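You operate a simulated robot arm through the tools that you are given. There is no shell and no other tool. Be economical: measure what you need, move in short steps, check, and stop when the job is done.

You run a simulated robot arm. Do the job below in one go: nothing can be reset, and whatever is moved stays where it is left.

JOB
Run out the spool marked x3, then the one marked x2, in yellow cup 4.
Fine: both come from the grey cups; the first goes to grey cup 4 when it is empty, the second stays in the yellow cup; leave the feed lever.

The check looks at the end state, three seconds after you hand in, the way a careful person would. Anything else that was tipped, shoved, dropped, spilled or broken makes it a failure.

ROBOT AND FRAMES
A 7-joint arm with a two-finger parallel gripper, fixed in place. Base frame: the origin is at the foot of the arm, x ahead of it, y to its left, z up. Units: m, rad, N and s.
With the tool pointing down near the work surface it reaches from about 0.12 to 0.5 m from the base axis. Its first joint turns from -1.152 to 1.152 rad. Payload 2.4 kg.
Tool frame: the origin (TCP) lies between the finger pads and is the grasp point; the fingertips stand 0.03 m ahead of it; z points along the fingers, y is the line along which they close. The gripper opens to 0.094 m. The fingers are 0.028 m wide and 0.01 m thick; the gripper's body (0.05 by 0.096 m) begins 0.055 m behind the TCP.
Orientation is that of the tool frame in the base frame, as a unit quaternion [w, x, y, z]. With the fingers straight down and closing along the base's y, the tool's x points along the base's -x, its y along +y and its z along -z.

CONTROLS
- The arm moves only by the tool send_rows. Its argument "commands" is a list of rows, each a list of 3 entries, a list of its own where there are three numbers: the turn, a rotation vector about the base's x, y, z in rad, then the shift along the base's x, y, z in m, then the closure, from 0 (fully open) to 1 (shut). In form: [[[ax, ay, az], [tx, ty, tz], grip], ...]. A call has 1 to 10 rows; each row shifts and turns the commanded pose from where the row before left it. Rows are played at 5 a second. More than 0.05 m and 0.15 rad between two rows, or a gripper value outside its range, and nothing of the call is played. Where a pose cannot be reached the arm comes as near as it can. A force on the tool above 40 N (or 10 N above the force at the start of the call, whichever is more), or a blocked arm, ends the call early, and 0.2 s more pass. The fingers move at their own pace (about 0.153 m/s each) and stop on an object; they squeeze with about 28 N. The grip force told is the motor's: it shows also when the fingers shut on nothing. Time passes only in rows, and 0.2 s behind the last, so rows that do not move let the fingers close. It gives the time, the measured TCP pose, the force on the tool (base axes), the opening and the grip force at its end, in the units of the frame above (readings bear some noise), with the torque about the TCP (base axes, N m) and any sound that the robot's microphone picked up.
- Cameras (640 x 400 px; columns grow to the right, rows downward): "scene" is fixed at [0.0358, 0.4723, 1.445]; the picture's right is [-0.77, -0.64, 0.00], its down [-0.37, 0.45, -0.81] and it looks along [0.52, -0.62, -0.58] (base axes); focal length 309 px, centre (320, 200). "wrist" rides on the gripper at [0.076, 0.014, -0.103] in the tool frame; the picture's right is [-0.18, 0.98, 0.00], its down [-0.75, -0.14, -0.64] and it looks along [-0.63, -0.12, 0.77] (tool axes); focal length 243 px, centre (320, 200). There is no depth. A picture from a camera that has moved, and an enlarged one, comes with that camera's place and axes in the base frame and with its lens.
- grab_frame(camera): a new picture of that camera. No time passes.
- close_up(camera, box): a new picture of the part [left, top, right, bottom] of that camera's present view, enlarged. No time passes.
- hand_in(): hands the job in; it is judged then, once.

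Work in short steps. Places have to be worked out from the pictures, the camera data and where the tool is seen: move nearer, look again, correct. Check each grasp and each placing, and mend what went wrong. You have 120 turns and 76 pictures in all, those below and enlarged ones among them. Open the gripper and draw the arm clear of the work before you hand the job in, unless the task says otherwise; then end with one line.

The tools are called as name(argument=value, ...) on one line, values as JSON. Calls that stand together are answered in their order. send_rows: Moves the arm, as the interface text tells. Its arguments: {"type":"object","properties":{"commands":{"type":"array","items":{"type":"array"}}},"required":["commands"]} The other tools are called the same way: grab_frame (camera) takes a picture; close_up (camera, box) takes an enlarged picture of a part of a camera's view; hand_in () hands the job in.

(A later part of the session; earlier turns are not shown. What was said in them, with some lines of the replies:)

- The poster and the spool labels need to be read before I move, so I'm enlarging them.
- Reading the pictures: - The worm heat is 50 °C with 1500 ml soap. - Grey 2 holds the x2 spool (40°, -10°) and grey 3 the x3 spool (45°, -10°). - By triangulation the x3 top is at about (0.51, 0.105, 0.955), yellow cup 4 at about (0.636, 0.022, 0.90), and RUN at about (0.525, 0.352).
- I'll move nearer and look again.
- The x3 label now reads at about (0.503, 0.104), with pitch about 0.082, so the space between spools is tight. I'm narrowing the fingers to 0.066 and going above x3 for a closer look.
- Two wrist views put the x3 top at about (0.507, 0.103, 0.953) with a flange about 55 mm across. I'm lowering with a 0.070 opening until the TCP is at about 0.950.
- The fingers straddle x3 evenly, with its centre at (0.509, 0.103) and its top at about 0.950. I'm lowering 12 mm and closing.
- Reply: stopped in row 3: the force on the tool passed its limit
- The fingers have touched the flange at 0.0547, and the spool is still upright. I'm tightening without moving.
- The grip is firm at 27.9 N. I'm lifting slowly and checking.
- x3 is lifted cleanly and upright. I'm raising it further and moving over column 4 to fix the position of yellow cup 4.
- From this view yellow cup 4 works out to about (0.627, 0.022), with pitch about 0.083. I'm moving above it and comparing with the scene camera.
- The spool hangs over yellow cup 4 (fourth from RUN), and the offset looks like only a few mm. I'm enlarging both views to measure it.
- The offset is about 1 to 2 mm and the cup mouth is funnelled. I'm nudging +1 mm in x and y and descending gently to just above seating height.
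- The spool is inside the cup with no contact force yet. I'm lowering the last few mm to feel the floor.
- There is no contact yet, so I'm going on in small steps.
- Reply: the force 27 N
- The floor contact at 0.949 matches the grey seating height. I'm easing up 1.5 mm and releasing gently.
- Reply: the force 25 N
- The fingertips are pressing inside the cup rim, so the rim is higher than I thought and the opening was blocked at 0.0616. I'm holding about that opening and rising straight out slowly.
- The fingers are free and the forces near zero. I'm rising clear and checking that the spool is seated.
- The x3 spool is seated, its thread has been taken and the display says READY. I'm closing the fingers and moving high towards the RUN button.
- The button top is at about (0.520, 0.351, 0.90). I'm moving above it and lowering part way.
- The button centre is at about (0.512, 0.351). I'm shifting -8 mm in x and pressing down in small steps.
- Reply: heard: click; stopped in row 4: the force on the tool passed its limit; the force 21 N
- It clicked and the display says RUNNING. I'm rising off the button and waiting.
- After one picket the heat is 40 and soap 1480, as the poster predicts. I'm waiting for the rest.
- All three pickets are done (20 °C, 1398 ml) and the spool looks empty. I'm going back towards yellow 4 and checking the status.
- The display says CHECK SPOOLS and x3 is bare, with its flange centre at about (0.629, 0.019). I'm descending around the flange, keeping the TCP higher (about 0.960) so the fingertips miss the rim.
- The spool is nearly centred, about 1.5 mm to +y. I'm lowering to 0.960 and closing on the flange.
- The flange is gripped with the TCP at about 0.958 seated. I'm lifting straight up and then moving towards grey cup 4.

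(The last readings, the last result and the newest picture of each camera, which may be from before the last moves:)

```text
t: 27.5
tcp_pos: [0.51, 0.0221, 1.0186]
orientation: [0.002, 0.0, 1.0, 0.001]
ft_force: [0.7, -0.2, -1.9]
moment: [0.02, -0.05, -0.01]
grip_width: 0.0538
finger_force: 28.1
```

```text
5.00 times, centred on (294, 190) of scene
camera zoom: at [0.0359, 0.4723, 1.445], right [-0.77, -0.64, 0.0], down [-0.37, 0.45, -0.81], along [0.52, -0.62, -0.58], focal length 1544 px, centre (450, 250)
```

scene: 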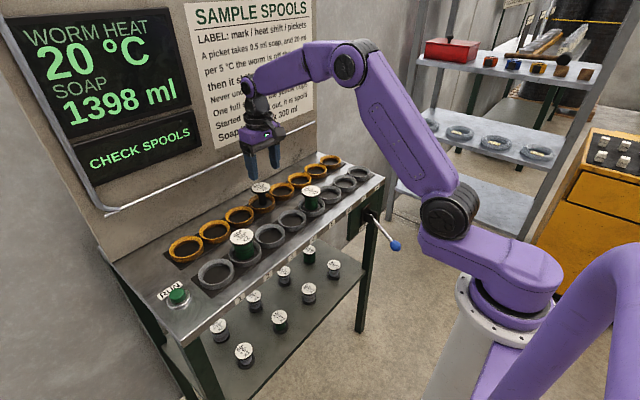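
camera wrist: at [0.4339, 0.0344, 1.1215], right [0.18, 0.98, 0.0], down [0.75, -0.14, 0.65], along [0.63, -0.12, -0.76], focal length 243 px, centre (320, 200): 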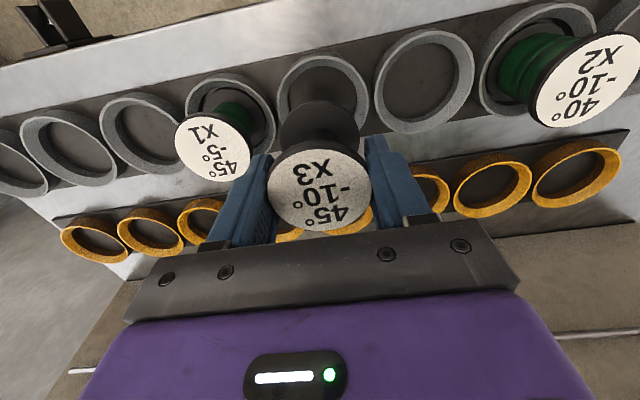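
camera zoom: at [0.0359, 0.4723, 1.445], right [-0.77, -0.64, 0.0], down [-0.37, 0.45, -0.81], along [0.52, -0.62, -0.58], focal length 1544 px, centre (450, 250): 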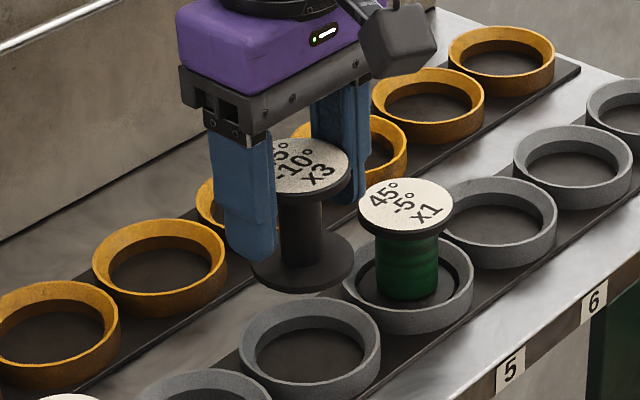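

The empty spool is centred over grey cup 4, next to x1's cup, in both views. I'm descending.

send_rows(commands=[[[0, 0, 0], [-0.001, 0, -0.015], 0.6], [[0, 0, 0], [0, 0, -0.015], 0.6], [[0, 0, 0], [0, 0, -0.012], 0.6], [[0, 0, 0], [0, 0, -0.01], 0.6], [[0, 0, 0], [0, 0, -0.005], 0.6]])

close_up(camera="scene", box=[230, 150, 358, 230])

```text
t: 28.7
tcp_pos: [0.5084, 0.0213, 0.9622]
orientation: [0.002, 0.0, 1.0, 0.001]
ft_force: [1.6, 2.6, -0.9]
moment: [0.1, -0.03, 0.0]
grip_width: 0.0539
finger_force: 28.3
```

```text
5.00 times, centred on (294, 190) of scene
camera zoom: at [0.0359, 0.4724, 1.445], right [-0.77, -0.64, 0.0], down [-0.37, 0.45, -0.81], along [0.52, -0.62, -0.58], focal length 1544 px, centre (450, 250)
```

zoom: 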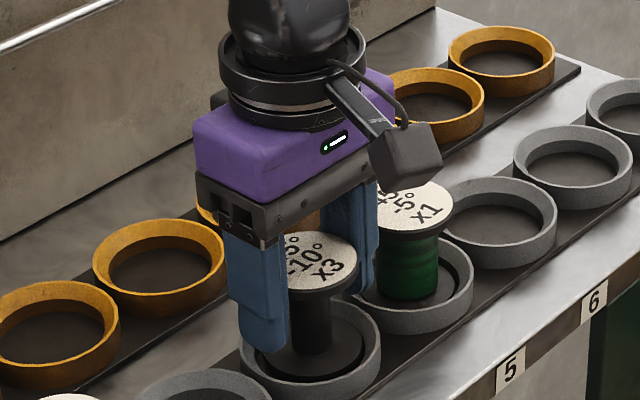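

There is slight side contact (+y). I'm nudging +1 mm in y and lowering until contact.

send_rows(commands=[[[0, 0, 0], [0, 0.001, -0.002], 0.6], [[0, 0, 0], [0, 0, -0.002], 0.6]])

```text
t: 29.3
tcp_pos: [0.5077, 0.0222, 0.9576]
orientation: [0.002, -0.001, 1.0, 0.0]
ft_force: [-2.9, 0.1, 2.9]
moment: [-0.07, 0.07, -0.05]
grip_width: 0.054
finger_force: 27.8
```

Light upward contact at 0.958 matches the seated height. I'm releasing and rising.

send_rows(commands=[[[0, 0, 0], [0, 0, 0], 0.5], [[0, 0, 0], [0, 0, 0], 0.38], [[0, 0, 0], [0, 0, 0.002], 0.32], [[0, 0, 0], [0, 0, 0.01], 0.3], [[0, 0, 0], [0, 0, 0.03], 0.3], [[0, 0, 0], [0, 0.02, 0.04], 0.3], [[0, 0, 0], [0, 0.03, 0], 0.3]])

grab_frame(camera="wrist")

close_up(camera="scene", box=[210, 150, 370, 250])

```text
t: 30.9
tcp_pos: [0.5085, 0.0707, 1.0411]
orientation: [0.002, 0.0, 1.0, 0.001]
ft_force: [0.6, 0.2, 0.3]
moment: [0.0, 0.03, 0.03]
grip_width: 0.0658
finger_force: 0.1
```

```text
30 pictures are left
camera wrist: at [0.4316, 0.0842, 1.1434], right [0.18, 0.98, 0.0], down [0.75, -0.14, 0.64], along [0.63, -0.12, -0.76], focal length 243 px, centre (320, 200)
```

wrist: 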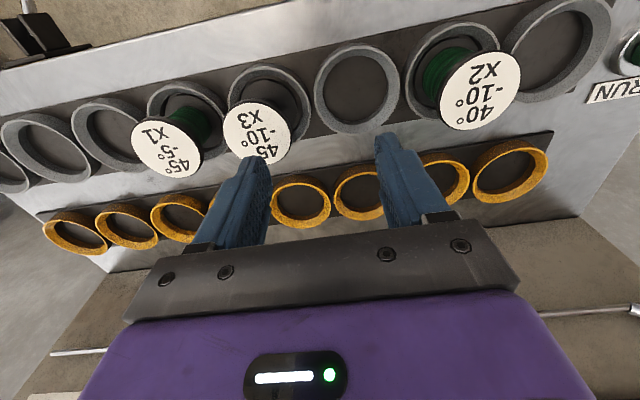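

```text
4.00 times, centred on (290, 200) of scene
camera zoom: at [0.0359, 0.4723, 1.445], right [-0.77, -0.64, 0.0], down [-0.37, 0.45, -0.81], along [0.52, -0.62, -0.58], focal length 1235 px, centre (440, 200)
```

zoom: 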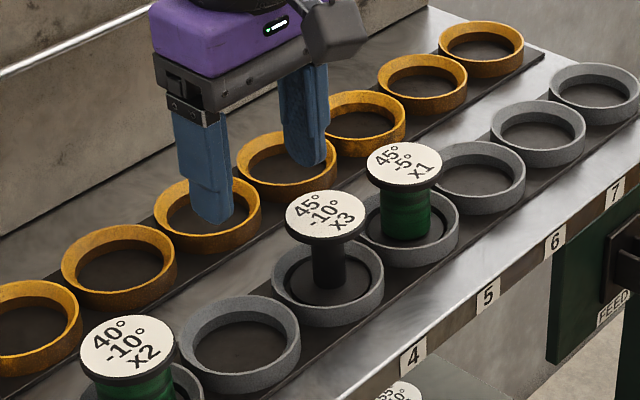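

x3 stands in grey cup 4. I'm going above x2, expected at about (0.509, 0.187).

send_rows(commands=[[[0, 0, 0], [0, 0.04, 0], 0.27], [[0, 0, 0], [0, 0.04, 0], 0.27], [[0, 0, 0], [0.001, 0.037, -0.02], 0.27], [[0, 0, 0], [0, 0, -0.04], 0.27]])

grab_frame(camera="wrist")

close_up(camera="scene", box=[190, 170, 302, 270])

```text
t: 31.9
tcp_pos: [0.5085, 0.1878, 0.979]
orientation: [0.003, 0.0, 1.0, 0.001]
ft_force: [-0.4, 0.2, -0.2]
moment: [0.05, 0.05, -0.02]
grip_width: 0.0687
finger_force: 0.0
```

```text
28 pictures are left
camera wrist: at [0.4305, 0.2003, 1.082], right [0.18, 0.98, 0.0], down [0.75, -0.14, 0.65], along [0.63, -0.12, -0.76], focal length 243 px, centre (320, 200)
```

wrist: 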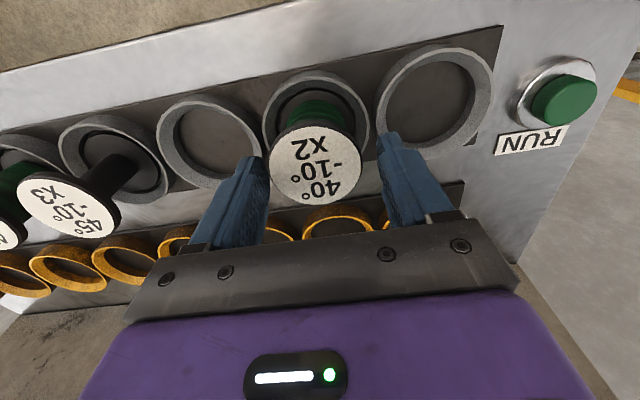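

```text
4.00 times, centred on (246, 220) of scene
camera zoom: at [0.0358, 0.4723, 1.445], right [-0.77, -0.64, 0.0], down [-0.37, 0.45, -0.81], along [0.52, -0.62, -0.58], focal length 1235 px, centre (616, 120)
```

zoom: 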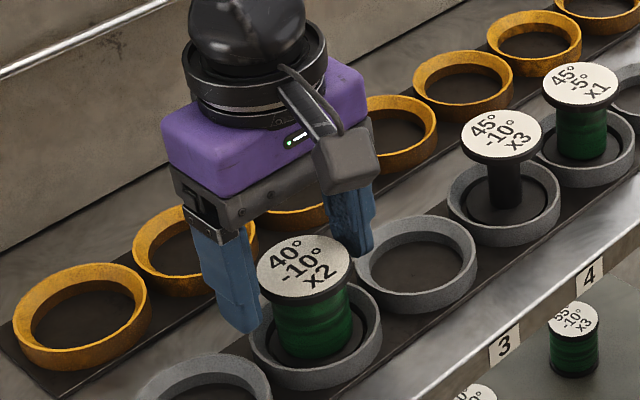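

The x2 centre is at (0.509, 0.184). I'm correcting -3 mm in y, lowering to about 0.958 and closing.

send_rows(commands=[[[0, 0, 0], [0.001, -0.003, -0.008], 0.27], [[0, 0, 0], [0, 0, -0.012], 0.27], [[0, 0, 0], [0, 0, 0], 0.36], [[0, 0, 0], [0, 0, 0], 0.42], [[0, 0, 0], [0, 0, 0], 0.5], [[0, 0, 0], [0, 0, 0], 0.6]])

grab_frame(camera="wrist")

```text
t: 33.3
tcp_pos: [0.5087, 0.1852, 0.9594]
orientation: [0.002, 0.0, 1.0, 0.001]
ft_force: [0.3, 0.7, 0.2]
moment: [0.0, -0.04, 0.03]
grip_width: 0.0547
finger_force: 28.1
```

```text
26 pictures are left
camera wrist: at [0.4313, 0.1979, 1.062], right [0.18, 0.98, 0.0], down [0.75, -0.14, 0.64], along [0.63, -0.12, -0.76], focal length 243 px, centre (320, 200)
```

wrist: 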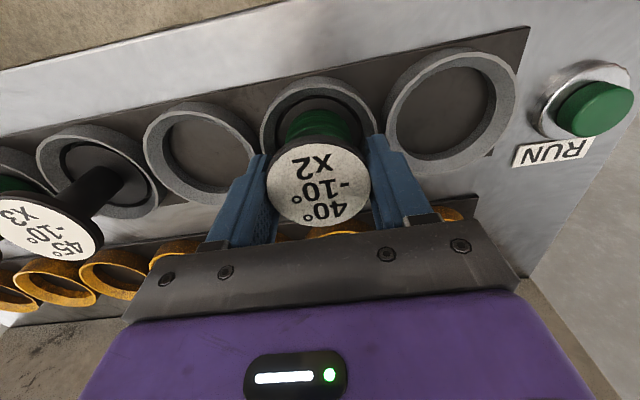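

Clean grasp with no side force, TCP at about 0.959 seated. I'm lifting and carrying it to yellow cup 4.

send_rows(commands=[[[0, 0, 0], [0, 0, 0.015], 0.6], [[0, 0, 0], [0, 0, 0.03], 0.6], [[0, 0, 0], [0, 0, 0.03], 0.6], [[0, 0, 0], [0.03, -0.037, 0], 0.6], [[0, 0, 0], [0.03, -0.037, 0], 0.6], [[0, 0, 0], [0.03, -0.037, 0], 0.6], [[0, 0, 0], [0.028, -0.037, 0], 0.6], [[0, 0, 0], [0, -0.013, -0.02], 0.6], [[0, 0, 0], [0, 0, -0.015], 0.6]])

grab_frame(camera="wrist")

close_up(camera="scene", box=[210, 140, 338, 220])

```text
t: 35.3
tcp_pos: [0.6275, 0.0254, 0.9997]
orientation: [0.003, 0.0, 1.0, 0.001]
ft_force: [-0.3, -0.1, -2.4]
moment: [-0.01, 0.0, 0.0]
grip_width: 0.0546
finger_force: 27.5
```

```text
25 pictures are left
camera wrist: at [0.55, 0.038, 1.1023], right [0.18, 0.98, 0.0], down [0.75, -0.14, 0.65], along [0.63, -0.12, -0.76], focal length 243 px, centre (320, 200)
```

wrist: 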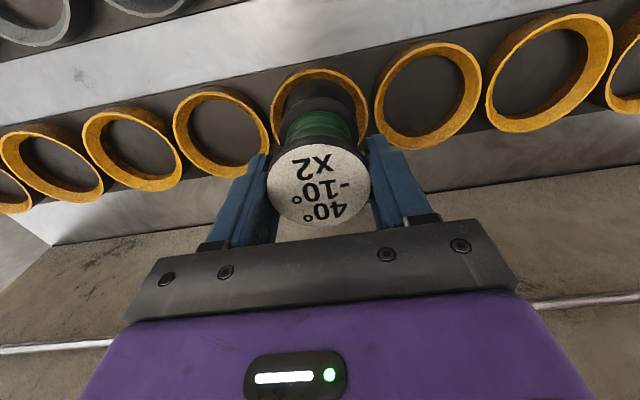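

```text
5.00 times, centred on (274, 180) of scene
camera zoom: at [0.0359, 0.4723, 1.445], right [-0.77, -0.64, 0.0], down [-0.37, 0.45, -0.81], along [0.52, -0.62, -0.58], focal length 1544 px, centre (550, 300)
```

zoom: 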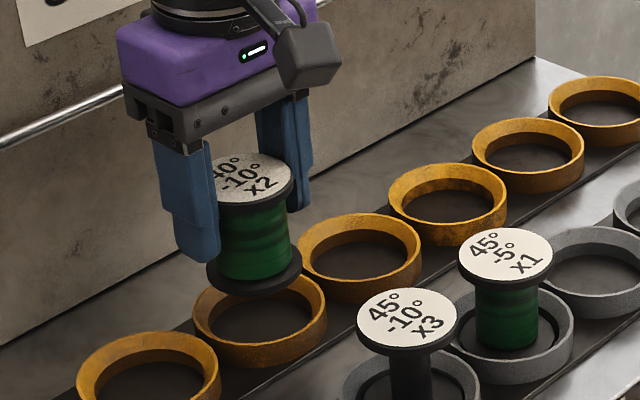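

x2 is over yellow cup 4, about 2 mm too far +y. I'm correcting and descending to just above seating.

send_rows(commands=[[[0, 0, 0], [0, -0.002, -0.012], 0.6], [[0, 0, 0], [0, 0, -0.012], 0.6], [[0, 0, 0], [0, 0, -0.008], 0.6], [[0, 0, 0], [0, 0, -0.005], 0.6], [[0, 0, 0], [0, 0, -0.002], 0.6]])

```text
t: 36.5
tcp_pos: [0.6294, 0.0231, 0.9591]
orientation: [0.002, 0.0, 1.0, 0.001]
ft_force: [0.0, -1.2, -2.9]
moment: [0.0, -0.03, 0.04]
grip_width: 0.0545
finger_force: 27.9
```

Free of contact at 0.959. I'm feeling for the floor in 1 mm steps.

send_rows(commands=[[[0, 0, 0], [0, 0, -0.001], 0.6], [[0, 0, 0], [0, 0, -0.001], 0.6]])

```text
t: 37.1
tcp_pos: [0.6287, 0.0223, 0.9586]
orientation: [0.003, 0.0, 1.0, 0.001]
ft_force: [-1.1, -1.6, 10.4]
moment: [0.01, 0.37, 0.05]
grip_width: 0.0545
finger_force: 28.0
```

It is on the floor (10 N up). I'm releasing, rising, and looking.

send_rows(commands=[[[0, 0, 0], [0, 0, 0.001], 0.5], [[0, 0, 0], [0, 0, 0], 0.38], [[0, 0, 0], [0, 0, 0.002], 0.32], [[0, 0, 0], [0, 0, 0.01], 0.3], [[0, 0, 0], [0, 0, 0.03], 0.3], [[0, 0, 0], [-0.02, 0, 0.04], 0.3], [[0, 0, 0], [-0.03, 0.03, 0.02], 0.3]])

grab_frame(camera="scene")

close_up(camera="scene", box=[210, 140, 338, 220])

```text
t: 38.7
tcp_pos: [0.5762, 0.0542, 1.0614]
orientation: [0.002, 0.0, 1.0, 0.001]
ft_force: [0.7, -0.1, 0.1]
moment: [-0.02, 0.02, 0.01]
grip_width: 0.0659
finger_force: 0.1
```

```text
23 pictures are left
```

scene: 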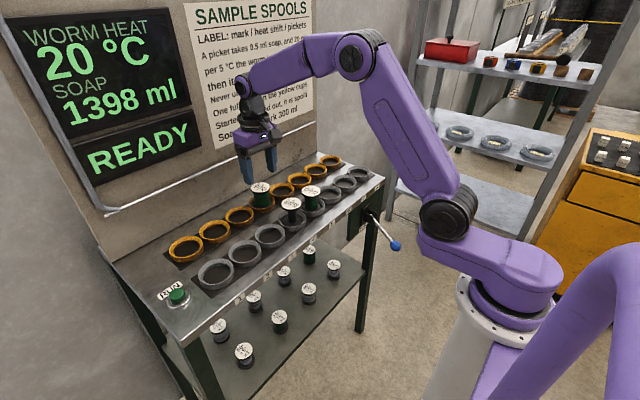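

```text
5.00 times, centred on (274, 180) of scene
camera zoom: at [0.0359, 0.4723, 1.445], right [-0.77, -0.64, 0.0], down [-0.37, 0.45, -0.81], along [0.52, -0.62, -0.58], focal length 1544 px, centre (550, 300)
```

zoom: 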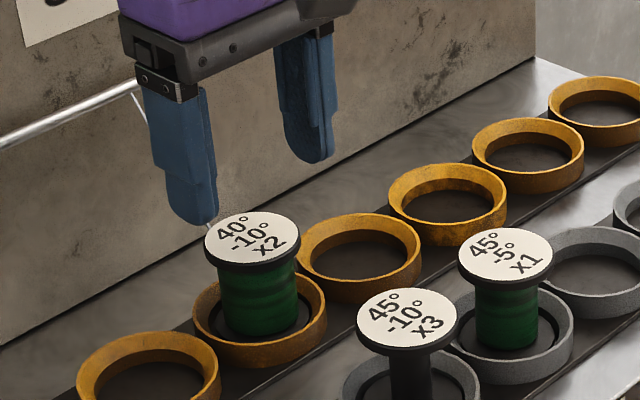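

The display says READY. The x2 run should use 161 ml of soap, staying well above LOW, with the heat held at its 20 °C floor. I'm going to RUN the same way as before.

send_rows(commands=[[[0, 0, 0], [-0.015, 0.045, 0], 0.6], [[0, 0, 0], [-0.015, 0.045, 0], 1], [[0, 0, 0], [-0.015, 0.045, 0], 1], [[0, 0, 0], [-0.015, 0.045, 0], 1], [[0, 0, 0], [-0.003, 0.045, 0], 1], [[0, 0, 0], [0, 0.045, -0.015], 1], [[0, 0, 0], [0, 0.026, -0.03], 1], [[0, 0, 0], [0, 0, -0.03], 1], [[0, 0, 0], [0, 0, -0.025], 1]])

grab_frame(camera="wrist")

```text
t: 40.7
tcp_pos: [0.513, 0.3502, 0.9608]
orientation: [0.003, 0.0, 1.0, 0.0]
ft_force: [0.3, 0.2, -0.7]
moment: [-0.04, -0.02, -0.01]
grip_width: 0.0
finger_force: 28.2
```

```text
21 pictures are left
camera wrist: at [0.4364, 0.3626, 1.0634], right [0.18, 0.98, 0.0], down [0.75, -0.14, 0.65], along [0.63, -0.12, -0.76], focal length 243 px, centre (320, 200)
```

wrist: 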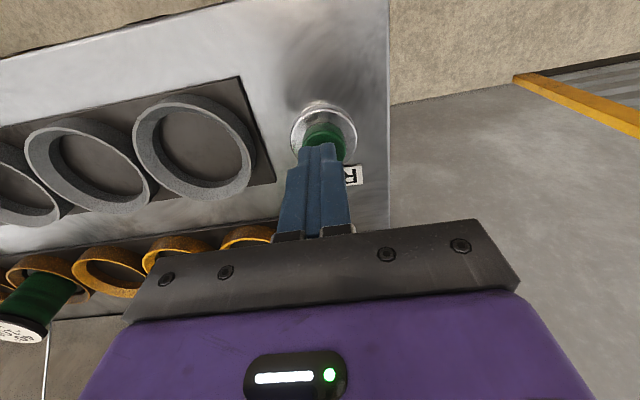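

The fingers are at the same place as for the first press. I'm pressing once in small steps.

send_rows(commands=[[[0, 0, 0], [0, 0, -0.009], 1], [[0, 0, 0], [0, 0, -0.005], 1], [[0, 0, 0], [0, 0, -0.004], 1], [[0, 0, 0], [0, 0, -0.003], 1]])

close_up(camera="scene", box=[0, 0, 400, 310])

```text
t: 41.8
tcp_pos: [0.5146, 0.3497, 0.9445]
orientation: [0.004, 0.001, 1.0, 0.002]
ft_force: [-7.4, -5.7, 21.4]
moment: [-0.11, 0.24, 0.01]
grip_width: 0.0002
finger_force: 27.7
heard: click
stopped in row 4: the force on the tool passed its limit (the readings are from after the stop); the commanded pose is now the measured one
```

```text
1.29 times, centred on (200, 155) of scene
camera zoom: at [0.0353, 0.472, 1.4452], right [-0.77, -0.64, 0.0], down [-0.37, 0.45, -0.81], along [0.52, -0.62, -0.58], focal length 398 px, centre (475, 258)
```

zoom: 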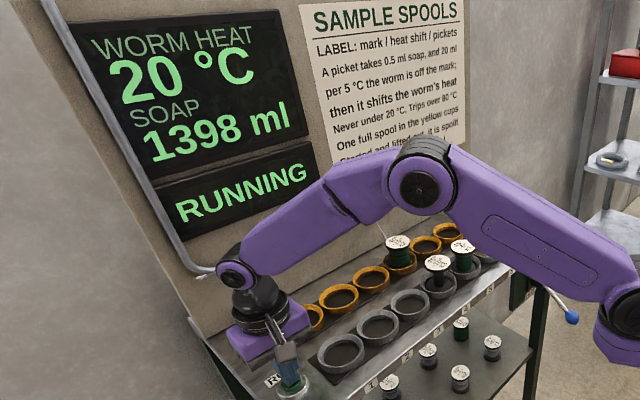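

It is RUNNING. I'm rising, opening the gripper, drawing back towards the base, and waiting out the run.

send_rows(commands=[[[0, 0, 0], [0, 0, 0.02], 1], [[0, 0, 0], [0, 0, 0.04], 1], [[0, 0, 0], [0, 0, 0.04], 0.5], [[0, 0, 0], [-0.03, 0, 0.03], 0], [[0, 0, 0], [-0.03, -0.01, 0.03], 0], [[0, 0, 0], [-0.03, -0.01, 0.03], 0], [[0, 0, 0], [-0.03, -0.02, 0.02], 0], [[0, 0, 0], [-0.02, -0.03, 0.02], 0], [[0, 0, 0], [0, 0, 0], 0], [[0, 0, 0], [0, 0, 0], 0]])

send_rows(commands=[[[0, 0, 0], [0, 0, 0], 0], [[0, 0, 0], [0, 0, 0], 0], [[0, 0, 0], [0, 0, 0], 0], [[0, 0, 0], [0, 0, 0], 0], [[0, 0, 0], [0, 0, 0], 0], [[0, 0, 0], [0, 0, 0], 0], [[0, 0, 0], [0, 0, 0], 0], [[0, 0, 0], [0, 0, 0], 0], [[0, 0, 0], [0, 0, 0], 0], [[0, 0, 0], [0, 0, 0], 0]])

grab_frame(camera="scene")

close_up(camera="scene", box=[150, 140, 400, 310])

```text
t: 44.0
tcp_pos: [0.3756, 0.2781, 1.1721]
orientation: [0.003, 0.0, 1.0, 0.001]
ft_force: [0.3, -0.4, 0.0]
moment: [-0.02, 0.02, -0.02]
grip_width: 0.0941
finger_force: 0.1
```

```text
t: 46.1
tcp_pos: [0.375, 0.2789, 1.172]
orientation: [0.004, 0.0, 1.0, 0.002]
ft_force: [0.8, -0.5, -1.1]
moment: [-0.02, 0.0, -0.01]
grip_width: 0.0939
finger_force: 0.1
```

```text
19 pictures are left
```

scene: 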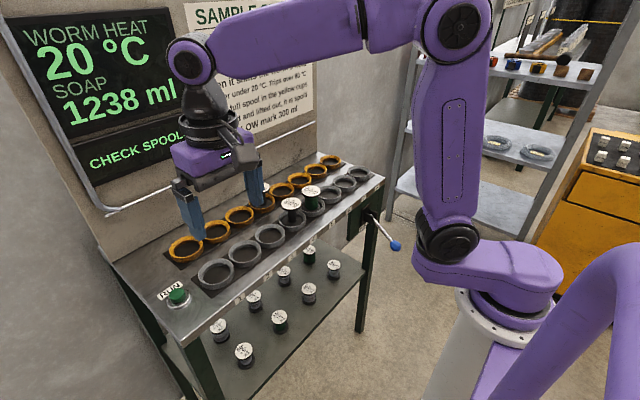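

```text
2.35 times, centred on (275, 225) of scene
camera zoom: at [0.0358, 0.4723, 1.445], right [-0.77, -0.64, 0.0], down [-0.37, 0.45, -0.81], along [0.52, -0.62, -0.58], focal length 726 px, centre (426, 141)
```

zoom: 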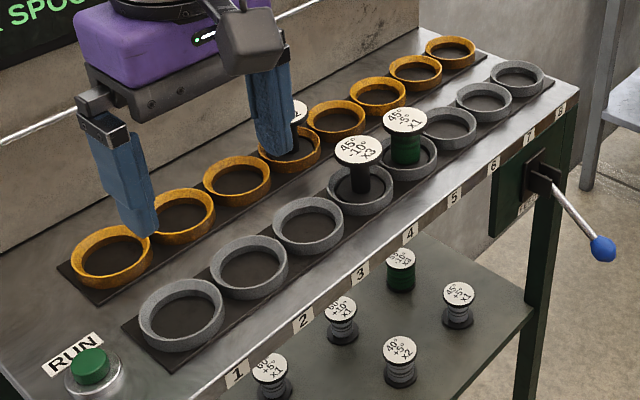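

The run has ended (20 °C, 1238 ml, CHECK SPOOLS). I'm drawing the arm further aside to see x2 fully.

send_rows(commands=[[[0, 0, 0], [-0.02, -0.04, 0.02], 0], [[0, 0, 0], [0, -0.045, 0.01], 0], [[0, 0, 0], [0, -0.045, 0], 0], [[0, 0, 0], [0, -0.045, 0], 0], [[0, 0, 0], [0, -0.045, 0], 0]])

grab_frame(camera="scene")

close_up(camera="scene", box=[150, 140, 400, 310])

```text
t: 47.4
tcp_pos: [0.3556, 0.0581, 1.2023]
orientation: [0.004, 0.0, 1.0, 0.002]
ft_force: [-0.2, 0.5, -0.4]
moment: [0.01, 0.0, -0.05]
grip_width: 0.0938
finger_force: 0.0
```

```text
17 pictures are left
```

scene: 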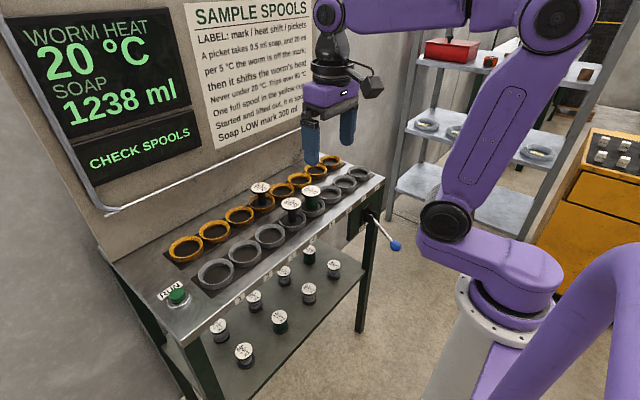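

```text
2.35 times, centred on (275, 225) of scene
camera zoom: at [0.0358, 0.4723, 1.445], right [-0.77, -0.64, 0.0], down [-0.37, 0.45, -0.81], along [0.52, -0.62, -0.58], focal length 726 px, centre (426, 141)
```

zoom: 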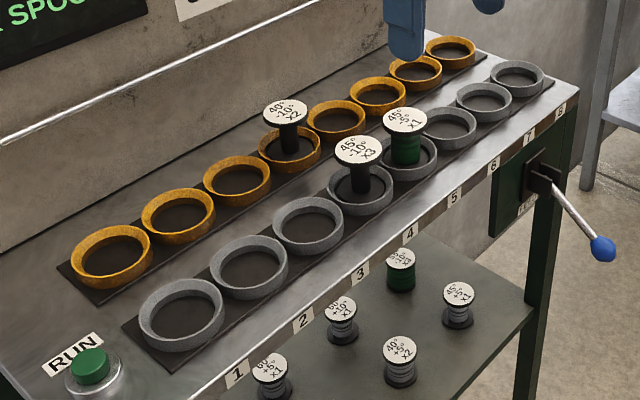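

Empty x3 is in grey cup 4 and empty x2 in yellow cup 4. Nothing else has moved, the lever is untouched, the gripper is open and the arm is clear, so I'm handing in.

hand_in()

```text
The job is handed in.
```

I ran out x3 and then x2 in yellow cup 4; empty x3 now stands in grey cup 4, empty x2 is still in yellow cup 4, and I left the feed lever alone.
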